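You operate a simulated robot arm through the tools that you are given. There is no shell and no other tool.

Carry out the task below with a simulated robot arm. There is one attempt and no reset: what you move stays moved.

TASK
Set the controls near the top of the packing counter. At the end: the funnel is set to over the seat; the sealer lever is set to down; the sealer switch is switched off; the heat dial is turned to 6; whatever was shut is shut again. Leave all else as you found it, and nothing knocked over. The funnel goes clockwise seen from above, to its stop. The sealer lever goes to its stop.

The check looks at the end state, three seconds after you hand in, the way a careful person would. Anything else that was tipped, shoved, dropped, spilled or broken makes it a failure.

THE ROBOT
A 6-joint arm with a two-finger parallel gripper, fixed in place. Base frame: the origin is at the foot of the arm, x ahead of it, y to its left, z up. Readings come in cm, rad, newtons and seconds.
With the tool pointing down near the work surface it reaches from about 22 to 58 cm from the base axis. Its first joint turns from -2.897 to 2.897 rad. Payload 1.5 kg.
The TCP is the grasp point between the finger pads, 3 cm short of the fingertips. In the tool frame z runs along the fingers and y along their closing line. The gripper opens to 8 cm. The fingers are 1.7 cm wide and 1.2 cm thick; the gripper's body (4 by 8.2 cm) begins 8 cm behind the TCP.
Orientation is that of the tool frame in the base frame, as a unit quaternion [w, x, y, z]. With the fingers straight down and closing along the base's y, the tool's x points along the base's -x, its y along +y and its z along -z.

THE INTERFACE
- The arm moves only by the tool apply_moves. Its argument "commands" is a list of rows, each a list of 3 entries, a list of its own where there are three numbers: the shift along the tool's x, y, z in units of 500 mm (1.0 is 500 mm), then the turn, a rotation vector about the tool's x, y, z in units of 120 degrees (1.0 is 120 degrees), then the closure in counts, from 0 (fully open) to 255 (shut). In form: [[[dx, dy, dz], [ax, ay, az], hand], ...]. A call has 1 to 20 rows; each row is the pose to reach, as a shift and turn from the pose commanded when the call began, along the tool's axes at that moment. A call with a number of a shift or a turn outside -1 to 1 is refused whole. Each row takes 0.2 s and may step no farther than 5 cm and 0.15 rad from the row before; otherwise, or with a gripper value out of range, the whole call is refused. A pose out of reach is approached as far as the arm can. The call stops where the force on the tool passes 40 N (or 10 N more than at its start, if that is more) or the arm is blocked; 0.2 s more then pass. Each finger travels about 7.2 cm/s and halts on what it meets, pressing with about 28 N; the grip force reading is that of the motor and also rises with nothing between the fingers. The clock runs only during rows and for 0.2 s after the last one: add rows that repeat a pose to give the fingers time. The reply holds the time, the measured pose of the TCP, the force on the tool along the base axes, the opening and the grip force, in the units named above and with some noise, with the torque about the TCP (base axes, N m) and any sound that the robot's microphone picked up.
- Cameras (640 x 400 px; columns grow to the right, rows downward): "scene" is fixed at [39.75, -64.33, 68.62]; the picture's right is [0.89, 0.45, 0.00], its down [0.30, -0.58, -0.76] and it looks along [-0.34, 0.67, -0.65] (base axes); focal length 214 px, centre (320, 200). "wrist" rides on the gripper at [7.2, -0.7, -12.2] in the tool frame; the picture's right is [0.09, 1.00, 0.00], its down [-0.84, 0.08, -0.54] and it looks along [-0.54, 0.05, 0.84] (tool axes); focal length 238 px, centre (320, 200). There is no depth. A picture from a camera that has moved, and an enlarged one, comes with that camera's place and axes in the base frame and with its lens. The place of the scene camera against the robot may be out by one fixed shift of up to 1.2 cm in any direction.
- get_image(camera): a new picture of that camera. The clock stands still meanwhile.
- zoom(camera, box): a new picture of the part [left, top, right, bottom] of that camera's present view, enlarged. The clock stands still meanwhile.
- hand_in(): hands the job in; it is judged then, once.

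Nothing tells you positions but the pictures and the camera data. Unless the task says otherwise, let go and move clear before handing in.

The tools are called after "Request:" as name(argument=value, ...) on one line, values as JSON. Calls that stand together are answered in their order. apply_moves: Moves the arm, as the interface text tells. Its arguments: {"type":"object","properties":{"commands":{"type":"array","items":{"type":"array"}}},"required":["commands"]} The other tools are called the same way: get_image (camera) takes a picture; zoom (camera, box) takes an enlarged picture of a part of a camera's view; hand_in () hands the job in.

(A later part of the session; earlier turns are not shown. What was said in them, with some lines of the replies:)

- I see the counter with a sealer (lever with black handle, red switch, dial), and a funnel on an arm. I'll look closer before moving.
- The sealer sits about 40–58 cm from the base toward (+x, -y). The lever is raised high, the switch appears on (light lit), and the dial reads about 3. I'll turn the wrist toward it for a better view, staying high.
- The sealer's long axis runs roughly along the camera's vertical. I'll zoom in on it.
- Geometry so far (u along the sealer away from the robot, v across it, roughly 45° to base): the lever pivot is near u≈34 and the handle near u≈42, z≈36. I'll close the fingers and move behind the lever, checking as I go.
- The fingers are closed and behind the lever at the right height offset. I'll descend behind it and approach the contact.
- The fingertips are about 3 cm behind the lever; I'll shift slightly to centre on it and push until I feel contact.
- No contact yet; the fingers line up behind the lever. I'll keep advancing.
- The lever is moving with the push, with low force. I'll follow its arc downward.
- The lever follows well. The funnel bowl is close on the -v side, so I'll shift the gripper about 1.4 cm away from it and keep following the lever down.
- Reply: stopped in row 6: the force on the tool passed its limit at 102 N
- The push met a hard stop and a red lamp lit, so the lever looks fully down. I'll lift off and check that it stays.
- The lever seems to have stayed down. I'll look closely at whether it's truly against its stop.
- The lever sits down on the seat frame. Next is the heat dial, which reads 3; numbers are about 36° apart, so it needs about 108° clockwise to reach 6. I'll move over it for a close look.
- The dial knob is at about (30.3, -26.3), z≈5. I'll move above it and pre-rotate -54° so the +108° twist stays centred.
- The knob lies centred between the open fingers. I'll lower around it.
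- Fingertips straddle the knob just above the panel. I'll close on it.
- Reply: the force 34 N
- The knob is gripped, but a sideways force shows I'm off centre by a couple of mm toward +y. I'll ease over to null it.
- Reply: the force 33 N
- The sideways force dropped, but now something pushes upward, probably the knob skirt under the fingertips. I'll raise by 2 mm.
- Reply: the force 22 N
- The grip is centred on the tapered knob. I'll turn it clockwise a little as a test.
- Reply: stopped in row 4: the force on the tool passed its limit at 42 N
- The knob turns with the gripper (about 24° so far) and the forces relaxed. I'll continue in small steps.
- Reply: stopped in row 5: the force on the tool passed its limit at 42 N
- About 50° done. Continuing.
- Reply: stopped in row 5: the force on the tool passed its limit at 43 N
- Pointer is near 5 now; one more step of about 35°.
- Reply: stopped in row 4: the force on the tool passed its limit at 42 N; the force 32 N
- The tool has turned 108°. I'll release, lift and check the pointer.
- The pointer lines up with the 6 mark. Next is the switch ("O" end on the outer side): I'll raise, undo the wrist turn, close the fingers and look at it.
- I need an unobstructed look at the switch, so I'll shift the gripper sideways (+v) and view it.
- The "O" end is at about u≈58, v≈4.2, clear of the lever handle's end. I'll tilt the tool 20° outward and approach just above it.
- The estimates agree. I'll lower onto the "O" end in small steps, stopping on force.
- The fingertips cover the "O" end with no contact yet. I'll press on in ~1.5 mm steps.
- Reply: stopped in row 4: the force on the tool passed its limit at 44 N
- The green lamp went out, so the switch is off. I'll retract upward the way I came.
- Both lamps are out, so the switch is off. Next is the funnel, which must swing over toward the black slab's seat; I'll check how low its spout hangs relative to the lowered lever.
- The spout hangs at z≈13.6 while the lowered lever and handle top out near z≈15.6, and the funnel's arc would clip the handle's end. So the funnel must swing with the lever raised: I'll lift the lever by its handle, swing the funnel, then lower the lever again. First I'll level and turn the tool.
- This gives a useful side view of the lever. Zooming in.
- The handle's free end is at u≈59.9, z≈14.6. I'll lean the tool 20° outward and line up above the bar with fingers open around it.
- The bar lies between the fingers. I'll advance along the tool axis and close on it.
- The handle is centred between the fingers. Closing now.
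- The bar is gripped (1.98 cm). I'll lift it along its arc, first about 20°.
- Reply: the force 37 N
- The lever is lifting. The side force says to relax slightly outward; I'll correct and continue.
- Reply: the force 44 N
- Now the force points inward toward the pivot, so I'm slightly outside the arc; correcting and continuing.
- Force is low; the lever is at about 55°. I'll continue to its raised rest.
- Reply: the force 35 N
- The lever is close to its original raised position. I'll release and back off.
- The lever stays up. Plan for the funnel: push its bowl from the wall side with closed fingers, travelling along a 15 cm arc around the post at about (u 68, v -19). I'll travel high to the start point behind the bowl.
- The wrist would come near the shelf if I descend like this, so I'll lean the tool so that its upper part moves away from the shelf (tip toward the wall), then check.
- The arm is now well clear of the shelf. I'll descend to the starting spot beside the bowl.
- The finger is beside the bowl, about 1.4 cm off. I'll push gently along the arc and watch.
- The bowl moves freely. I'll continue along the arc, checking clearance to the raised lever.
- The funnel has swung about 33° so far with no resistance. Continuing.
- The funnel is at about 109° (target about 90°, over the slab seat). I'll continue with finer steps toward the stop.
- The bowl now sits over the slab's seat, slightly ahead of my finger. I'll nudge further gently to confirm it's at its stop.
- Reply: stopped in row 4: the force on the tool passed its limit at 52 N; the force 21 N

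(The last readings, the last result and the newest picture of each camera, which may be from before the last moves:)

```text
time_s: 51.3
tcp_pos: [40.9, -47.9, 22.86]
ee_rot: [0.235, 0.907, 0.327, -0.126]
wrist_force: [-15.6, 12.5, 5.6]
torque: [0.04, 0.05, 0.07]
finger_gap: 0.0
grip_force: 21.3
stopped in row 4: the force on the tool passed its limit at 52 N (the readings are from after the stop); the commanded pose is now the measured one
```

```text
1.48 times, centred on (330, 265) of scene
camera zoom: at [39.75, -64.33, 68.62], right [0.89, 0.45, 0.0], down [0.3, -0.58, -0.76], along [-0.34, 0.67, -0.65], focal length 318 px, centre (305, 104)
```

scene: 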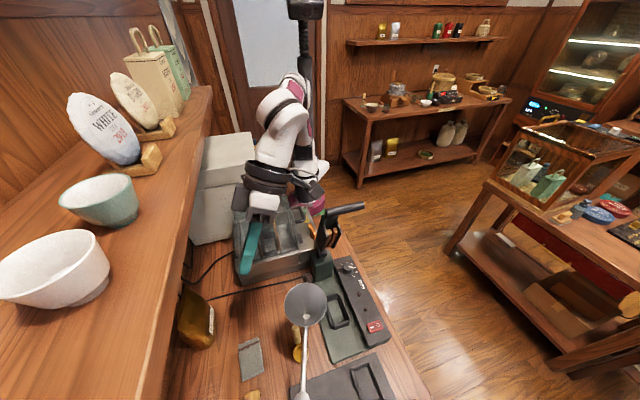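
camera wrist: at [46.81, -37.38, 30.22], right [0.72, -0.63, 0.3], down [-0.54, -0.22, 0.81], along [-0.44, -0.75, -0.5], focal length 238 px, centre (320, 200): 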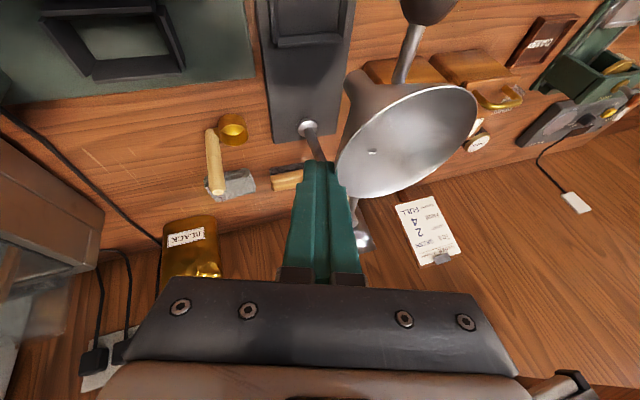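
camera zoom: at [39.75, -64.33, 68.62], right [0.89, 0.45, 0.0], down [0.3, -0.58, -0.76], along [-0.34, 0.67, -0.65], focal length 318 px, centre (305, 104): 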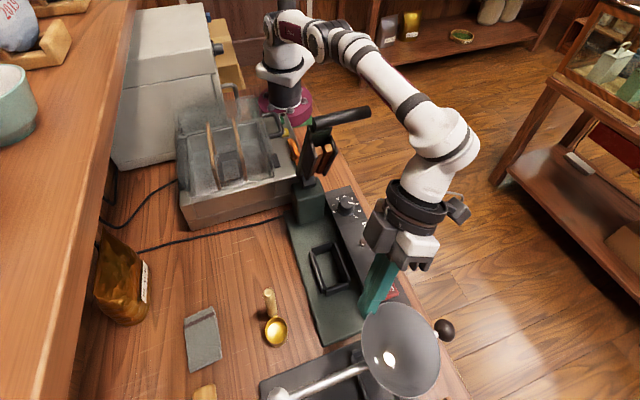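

The bowl didn't move further under a firm push, so the funnel is at its stop. I'll withdraw backward and up.

Request:
apply_moves(commands=[[[-0.0138, -0.0307, -0.0296], [0, 0, 0], 255], [[-0.0495, -0.0312, -0.1074], [0, 0, 0], 255], [[-0.089, -0.0283, -0.1937], [0, 0, 0], 255], [[-0.13, -0.0347, -0.2832], [0, 0, 0], 255], [[-0.1672, -0.0446, -0.3642], [0, 0, 0], 255], [[-0.2044, -0.0546, -0.445], [0, 0, 0], 255]])

Request:
zoom(camera="scene", box=[220, 130, 440, 400])

Request:
zoom(camera="scene", box=[260, 270, 430, 400])

```text
time_s: 52.7
tcp_pos: [33.39, -40.26, 44.86]
ee_rot: [0.234, 0.906, 0.328, -0.128]
wrist_force: [-0.9, 0.2, -0.6]
torque: [-0.03, -0.02, -0.02]
finger_gap: 0.0
grip_force: 21.1
```

```text
1.48 times, centred on (330, 265) of scene
camera zoom: at [39.75, -64.33, 68.62], right [0.89, 0.45, 0.0], down [0.3, -0.58, -0.76], along [-0.34, 0.67, -0.65], focal length 318 px, centre (305, 104)
```

zoom: 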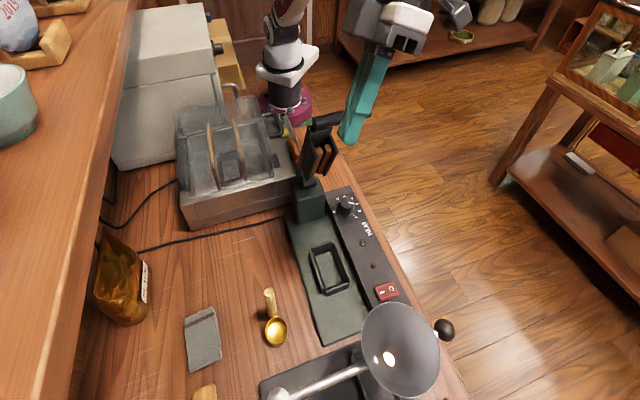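

```text
3.08 times, centred on (345, 335) of scene
camera zoom: at [39.75, -64.33, 68.62], right [0.89, 0.45, 0.0], down [0.3, -0.58, -0.76], along [-0.34, 0.67, -0.65], focal length 660 px, centre (243, -215)
```

zoom: 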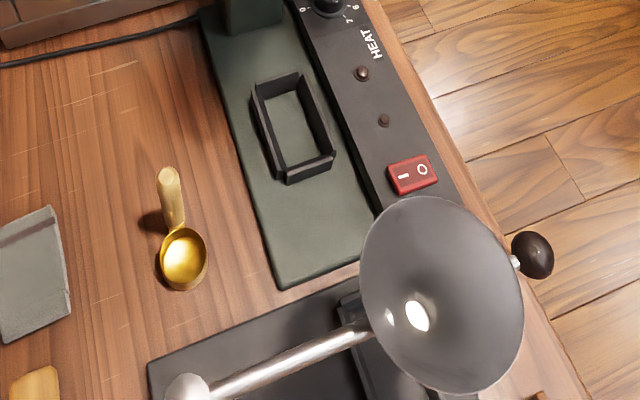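

The funnel stayed over the seat. Now I'll go back behind the lever to push it down again, levelling the tool on the way at a safe height.

Request:
apply_moves(commands=[[[-0.014, -0.0735, -0.0292], [0, 0.052, 0], 255], [[-0.028, -0.147, -0.0583], [0, 0.104, 0], 255], [[-0.042, -0.2205, -0.0875], [0, 0.156, 0], 255], [[-0.056, -0.294, -0.1166], [0, 0.208, 0], 255]])

Request:
apply_moves(commands=[[[0, -0.02, 0], [0.042, 0, 0], 255], [[0, -0.04, 0], [0.084, 0, 0], 255], [[0, -0.06, 0], [0.126, 0, 0], 255], [[0, -0.08, 0], [0.167, 0, 0], 255]])

Request:
get_image(camera="wrist")

Request:
zoom(camera="scene", box=[240, 100, 420, 300])

```text
time_s: 53.7
tcp_pos: [22.07, -28.96, 46.01]
ee_rot: [0.158, 0.912, 0.371, 0.071]
wrist_force: [0.3, -0.3, 0.3]
torque: [0.0, -0.01, -0.02]
finger_gap: 0.0
grip_force: 21.1
```

```text
time_s: 54.7
tcp_pos: [19.36, -26.2, 44.53]
ee_rot: [-0.003, 0.926, 0.377, 0.007]
wrist_force: [0.6, -0.4, -0.5]
torque: [0.01, 0.0, 0.0]
finger_gap: 0.0
grip_force: 20.8
```

```text
taken
camera wrist: at [23.87, -20.77, 56.79], right [0.76, -0.65, 0.0], down [-0.55, -0.65, 0.53], along [-0.34, -0.4, -0.85], focal length 238 px, centre (320, 200)
```

wrist: 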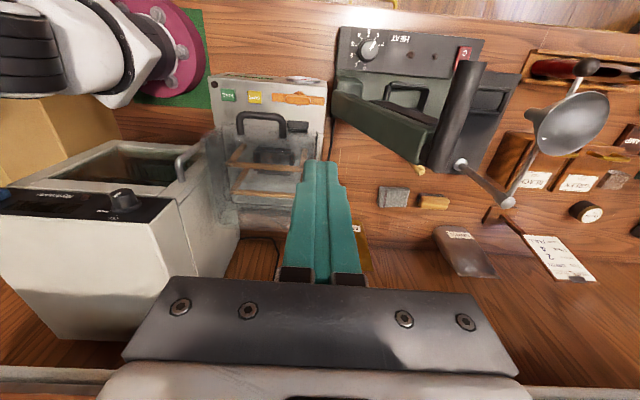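

```text
2.00 times, centred on (330, 200) of scene
camera zoom: at [39.75, -64.33, 68.62], right [0.89, 0.45, 0.0], down [0.3, -0.58, -0.76], along [-0.34, 0.67, -0.65], focal length 429 px, centre (300, 200)
```

zoom: 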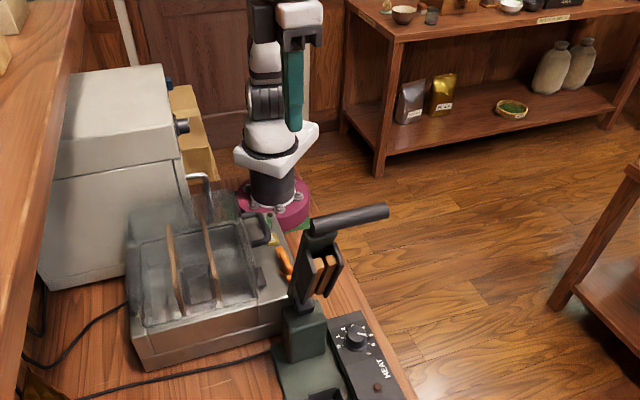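

The lever is raised and the tool is vertical behind it. I'll descend and push along the same arc as before.

Request:
apply_moves(commands=[[[0.008, 0, 0.08], [0, 0, 0], 255], [[0.01, 0, 0.17], [0, 0, 0], 255], [[0.01, 0, 0.25], [0, 0, 0], 255], [[0.01, 0.04, 0.27], [0, 0, 0], 255], [[0.01, 0.08, 0.27], [0, 0, 0], 255], [[0.01, 0.11, 0.27], [0, 0, 0], 255], [[0.01, 0.14, 0.27], [0, 0, 0], 255], [[0.01, 0.17, 0.27], [0, 0, 0], 255]])

Request:
zoom(camera="scene", box=[240, 140, 420, 340])

Request:
get_image(camera="wrist")

```text
time_s: 56.5
tcp_pos: [25.91, -31.8, 31.04]
ee_rot: [-0.004, 0.926, 0.377, 0.007]
wrist_force: [-0.1, -0.3, 0.3]
torque: [0.02, 0.02, -0.02]
finger_gap: 0.01
grip_force: 21.1
```

```text
2.00 times, centred on (330, 240) of scene
camera zoom: at [39.75, -64.33, 68.62], right [0.89, 0.45, 0.0], down [0.3, -0.58, -0.76], along [-0.34, 0.67, -0.65], focal length 429 px, centre (300, 120)
```

zoom: 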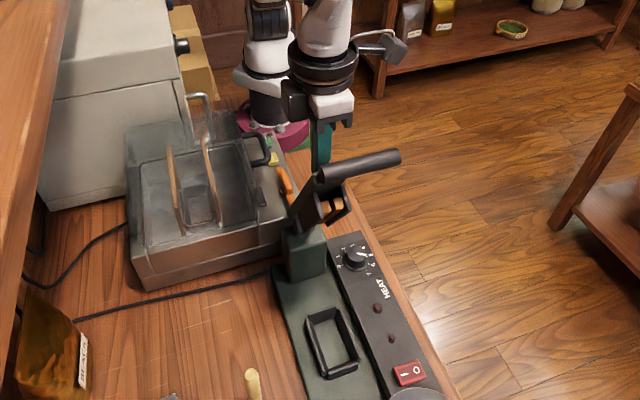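

```text
taken
camera wrist: at [30.28, -26.33, 43.25], right [0.76, -0.65, 0.0], down [-0.55, -0.65, 0.53], along [-0.34, -0.4, -0.85], focal length 238 px, centre (320, 200)
```

wrist: 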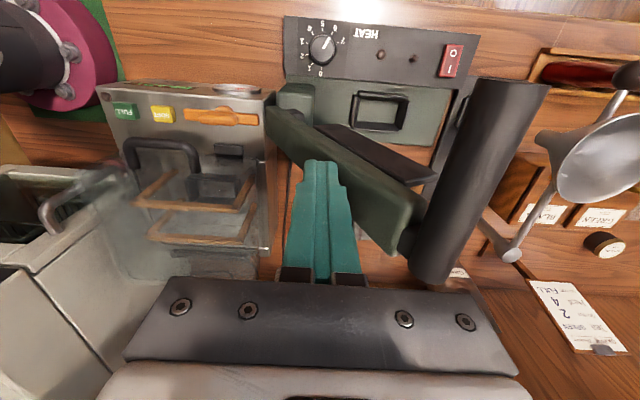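

Request:
apply_moves(commands=[[[0, 0.026, 0.0128], [0, 0, 0], 255], [[0, 0.052, 0.0308], [0, 0, 0], 255], [[0, 0.076, 0.0508], [0, 0, 0], 255], [[0, 0.098, 0.0728], [0, 0, 0], 255], [[0, 0.118, 0.0948], [0, 0, 0], 255], [[0, 0.136, 0.1188], [0, 0, 0], 255], [[0, 0.152, 0.1428], [0, 0, 0], 255], [[0, 0.17, 0.1688], [0, 0, 0], 255]])

Request:
zoom(camera="scene", box=[240, 180, 440, 400])

Request:
get_image(camera="wrist")

```text
time_s: 58.3
tcp_pos: [31.82, -37.8, 22.48]
ee_rot: [-0.003, 0.926, 0.378, 0.006]
wrist_force: [1.0, -0.2, -0.7]
torque: [-0.03, 0.0, 0.04]
finger_gap: 0.0
grip_force: 21.1
```

```text
1.82 times, centred on (340, 290) of scene
camera zoom: at [39.75, -64.33, 68.62], right [0.89, 0.45, 0.0], down [0.3, -0.58, -0.76], along [-0.34, 0.67, -0.65], focal length 390 px, centre (284, 36)
```

zoom: 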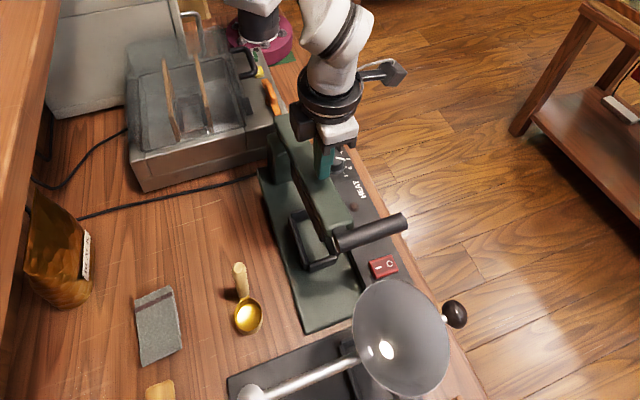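

```text
taken
camera wrist: at [36.29, -32.27, 34.81], right [0.76, -0.65, 0.0], down [-0.55, -0.65, 0.53], along [-0.34, -0.4, -0.85], focal length 238 px, centre (320, 200)
```

wrist: 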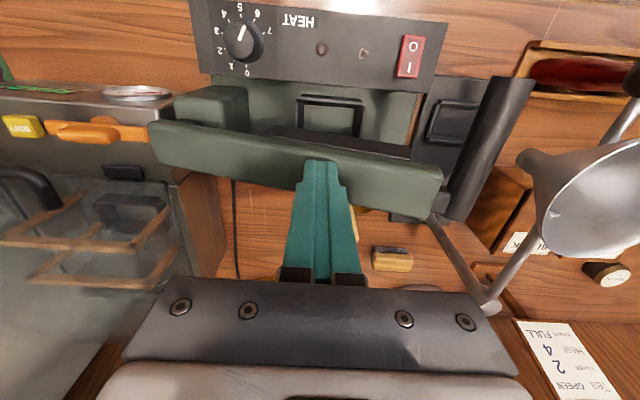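

The lever clears the funnel. I'll finish lowering it with gentle steps to the stop.

Request:
apply_moves(commands=[[[0, 0.014, 0.0256], [0, 0, 0], 255], [[0, 0.024, 0.0456], [0, 0, 0], 255], [[0, 0.032, 0.06], [0, 0, 0], 255], [[0, 0.036, 0.07], [0, 0, 0], 255], [[0, 0.037, 0.076], [0, 0, 0], 255], [[0, 0.038, 0.081], [0, 0, 0], 255], [[0, 0.039, 0.086], [0, 0, 0], 255], [[0, 0.04, 0.091], [0, 0, 0], 255], [[0, 0.04, 0.096], [0, 0, 0], 255], [[0, 0.04, 0.101], [0, 0, 0], 255]])

Request:
get_image(camera="wrist")

Request:
zoom(camera="scene", box=[240, 180, 440, 400])

```text
time_s: 59.9
tcp_pos: [33.25, -39.11, 18.76]
ee_rot: [-0.001, 0.927, 0.375, 0.006]
wrist_force: [-2.5, 3.2, 8.4]
torque: [0.06, 0.15, -0.03]
finger_gap: 0.0
grip_force: 21.2
stopped in row 7: the force on the tool passed its limit at 47 N (the readings are from after the stop); the commanded pose is now the measured one
```

```text
taken
camera wrist: at [37.61, -33.62, 30.88], right [0.76, -0.65, 0.0], down [-0.55, -0.64, 0.53], along [-0.34, -0.41, -0.85], focal length 238 px, centre (320, 200)
```

wrist: 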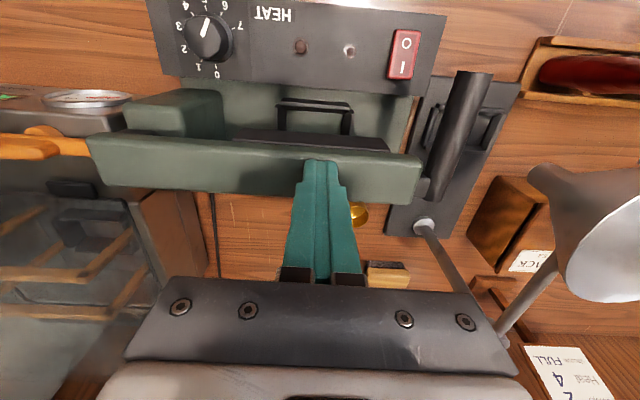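

```text
1.82 times, centred on (340, 290) of scene
camera zoom: at [39.75, -64.33, 68.62], right [0.89, 0.45, 0.0], down [0.3, -0.58, -0.76], along [-0.34, 0.67, -0.65], focal length 390 px, centre (284, 36)
```

zoom: 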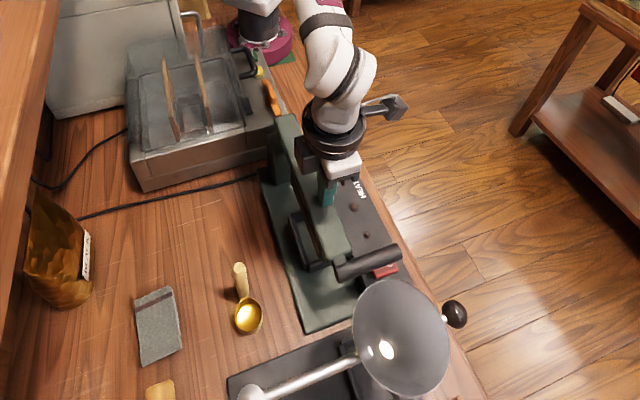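

The lever stopped at the same height as before (its stop). I'll retreat and inspect everything.

Request:
apply_moves(commands=[[[0, -0.01, -0.05], [0, 0, 0], 255], [[0, -0.03, -0.14], [0, 0, 0], 255], [[0, -0.1, -0.2], [0, 0, 0], 255], [[0, -0.18, -0.26], [0, 0, 0], 255], [[0, -0.26, -0.32], [0, 0, 0], 255], [[0, -0.33, -0.38], [0, 0, 0], 255], [[0, -0.4, -0.44], [0, 0, 0], 255]])

Request:
get_image(camera="scene")

Request:
get_image(camera="wrist")

Request:
zoom(camera="scene", box=[290, 220, 420, 400])

Request:
zoom(camera="scene", box=[325, 255, 365, 285])

Request:
zoom(camera="scene", box=[325, 275, 400, 345])

```text
time_s: 61.5
tcp_pos: [18.93, -24.8, 40.71]
ee_rot: [-0.001, 0.926, 0.376, 0.006]
wrist_force: [-0.1, 0.3, -0.2]
torque: [0.0, 0.01, 0.01]
finger_gap: 0.0
grip_force: 21.7
```

```text
taken
```

scene: 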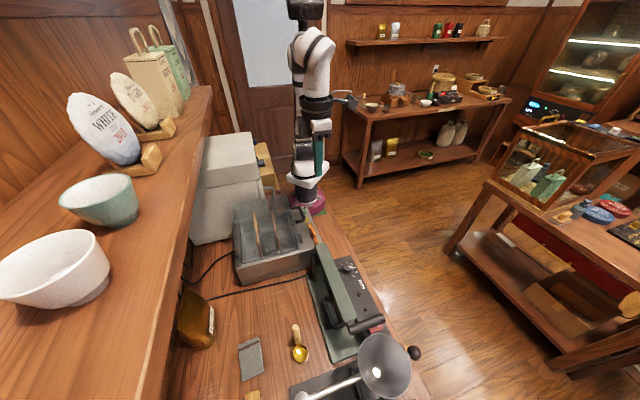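

```text
taken
camera wrist: at [23.45, -19.37, 52.89], right [0.76, -0.65, 0.0], down [-0.55, -0.64, 0.53], along [-0.34, -0.41, -0.85], focal length 238 px, centre (320, 200)
```

wrist: 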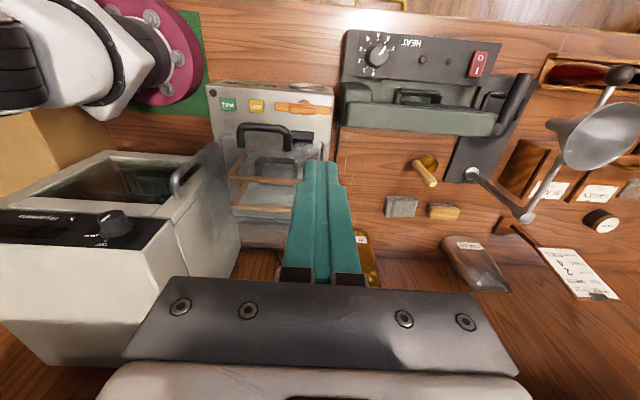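

```text
2.22 times, centred on (355, 310) of scene
camera zoom: at [39.75, -64.33, 68.62], right [0.89, 0.45, 0.0], down [0.3, -0.58, -0.76], along [-0.34, 0.67, -0.65], focal length 477 px, centre (242, -44)
```

zoom: 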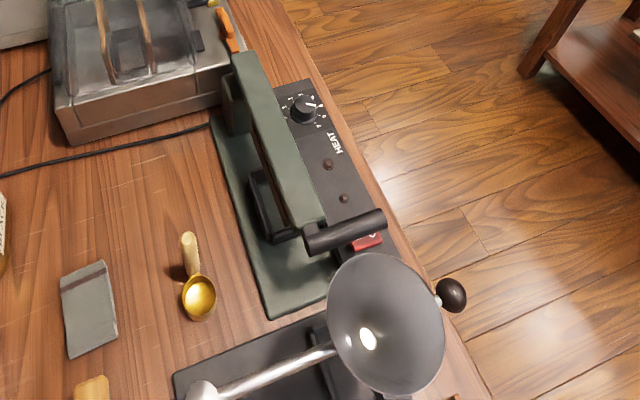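

```text
13.33 times, centred on (345, 270) of scene
camera zoom: at [39.75, -64.33, 68.62], right [0.89, 0.45, 0.0], down [0.3, -0.58, -0.76], along [-0.34, 0.67, -0.65], focal length 2860 px, centre (-13, -733)
```

zoom: 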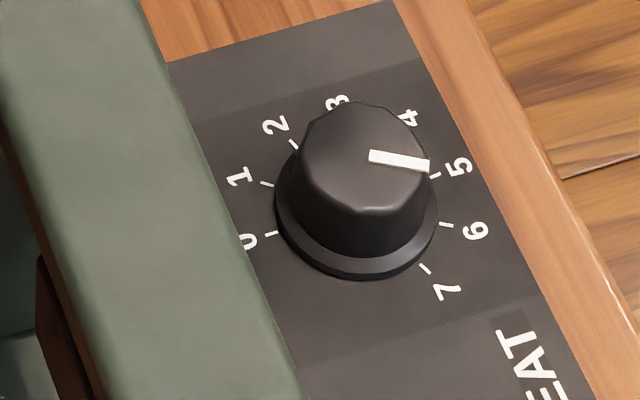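

```text
5.71 times, centred on (362, 310) of scene
camera zoom: at [39.75, -64.33, 68.62], right [0.89, 0.45, 0.0], down [0.3, -0.58, -0.76], along [-0.34, 0.67, -0.65], focal length 1226 px, centre (77, -429)
```

zoom: 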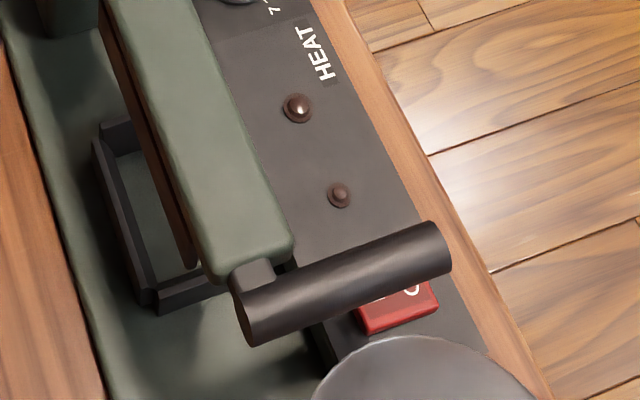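

Everything looks right. To be sure the lever doesn't spring back, I'll compare using the same zoom as when it was pressed.

Request:
zoom(camera="scene", box=[240, 180, 440, 400])

Request:
zoom(camera="wrist", box=[330, 20, 560, 200])

```text
1.82 times, centred on (340, 290) of scene
camera zoom: at [39.75, -64.33, 68.62], right [0.89, 0.45, 0.0], down [0.3, -0.58, -0.76], along [-0.34, 0.67, -0.65], focal length 390 px, centre (284, 36)
```

zoom: 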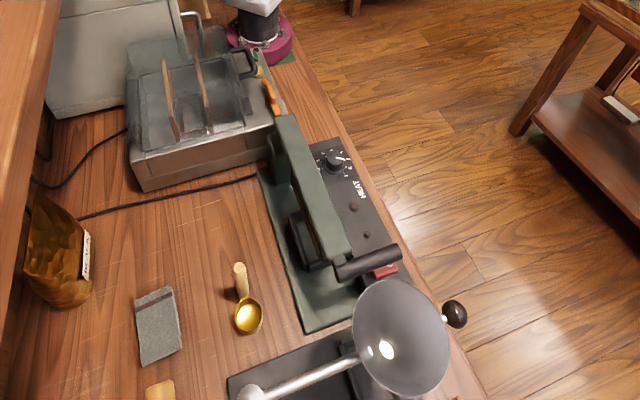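

```text
2.22 times, centred on (445, 110) of wrist
camera zoom: at [23.45, -19.37, 52.89], right [0.76, -0.65, 0.0], down [-0.55, -0.64, 0.53], along [-0.34, -0.41, -0.85], focal length 530 px, centre (42, 400)
```

zoom: 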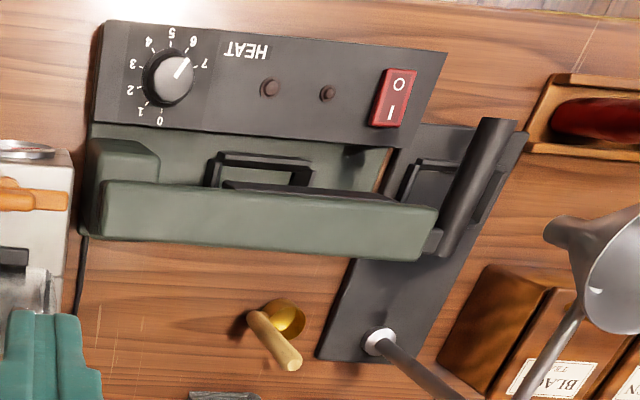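

The lever stayed exactly in place. I'll do one last precise check of the dial pointer against the 6 mark.

Request:
zoom(camera="wrist", box=[360, 30, 410, 75])

Request:
zoom(camera="scene", box=[332, 256, 360, 278])

```text
8.89 times, centred on (385, 52) of wrist
camera zoom: at [23.45, -19.37, 52.89], right [0.76, -0.65, 0.0], down [-0.55, -0.64, 0.53], along [-0.34, -0.41, -0.85], focal length 2119 px, centre (-258, 1511)
```

zoom: 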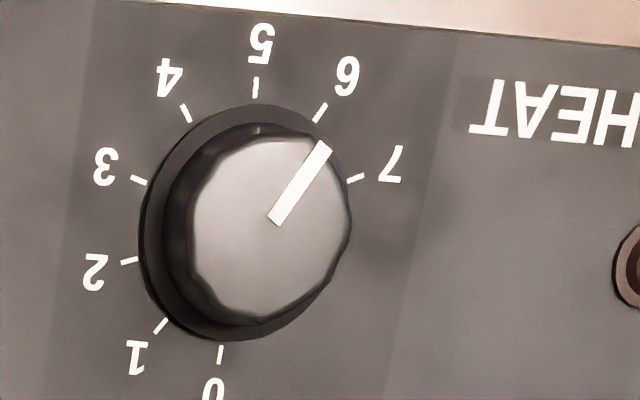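

```text
16.00 times, centred on (346, 267) of scene
camera zoom: at [39.75, -64.33, 68.62], right [0.89, 0.45, 0.0], down [0.3, -0.58, -0.76], along [-0.34, 0.67, -0.65], focal length 3432 px, centre (-96, -872)
```

zoom: 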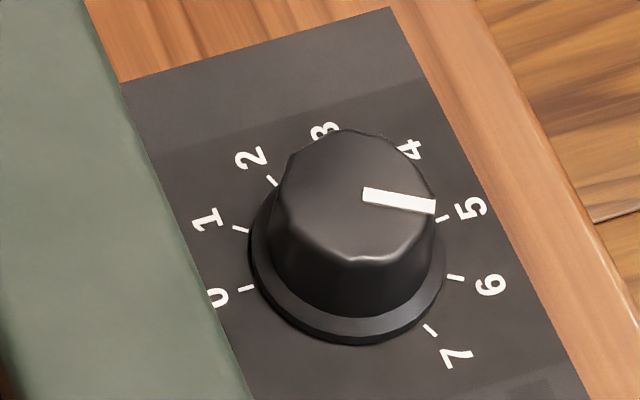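

The end state as I read it:
- **Funnel:** over the slab seat, against its stop.
- **Lever:** down at its stop.
- **Switch:** off, lamps out.
- **Dial:** pointer on the 6 mark, within 2–3°.

Nothing else has moved, nothing was opened, and the arm is clear, so I'm handing in.

Request:
hand_in()

```text
The job is handed in.
```

I set all four controls as asked and handed the job in; it hasn't returned a verdict yet.

- **Funnel:** I swung it clockwise until it sat over the seat on the black slab. A firm push moved it no further, so I take that as its stop.
- **Sealer lever:** It is down. I lowered it twice, and both times it stopped hard at the same height and stayed there once I let go.
- **Sealer switch:** It is off, pressed on the "O" side, and the green lamp went out.
- **Heat dial:** I turned it clockwise from 3 to 6. The pointer sits 2–3° short of the 6 mark, where the marks are 36° apart.

I first lowered the lever before moving the funnel. The funnel's spout would then have caught the lever handle, so I raised the lever again, swung the funnel and lowered it a second time. The first time down, the lever reached its stop with a jolt of about 100 N. I saw no damage afterwards.

Nothing was opened, so nothing needed shutting. In the final pictures nothing else appeared moved or knocked over.
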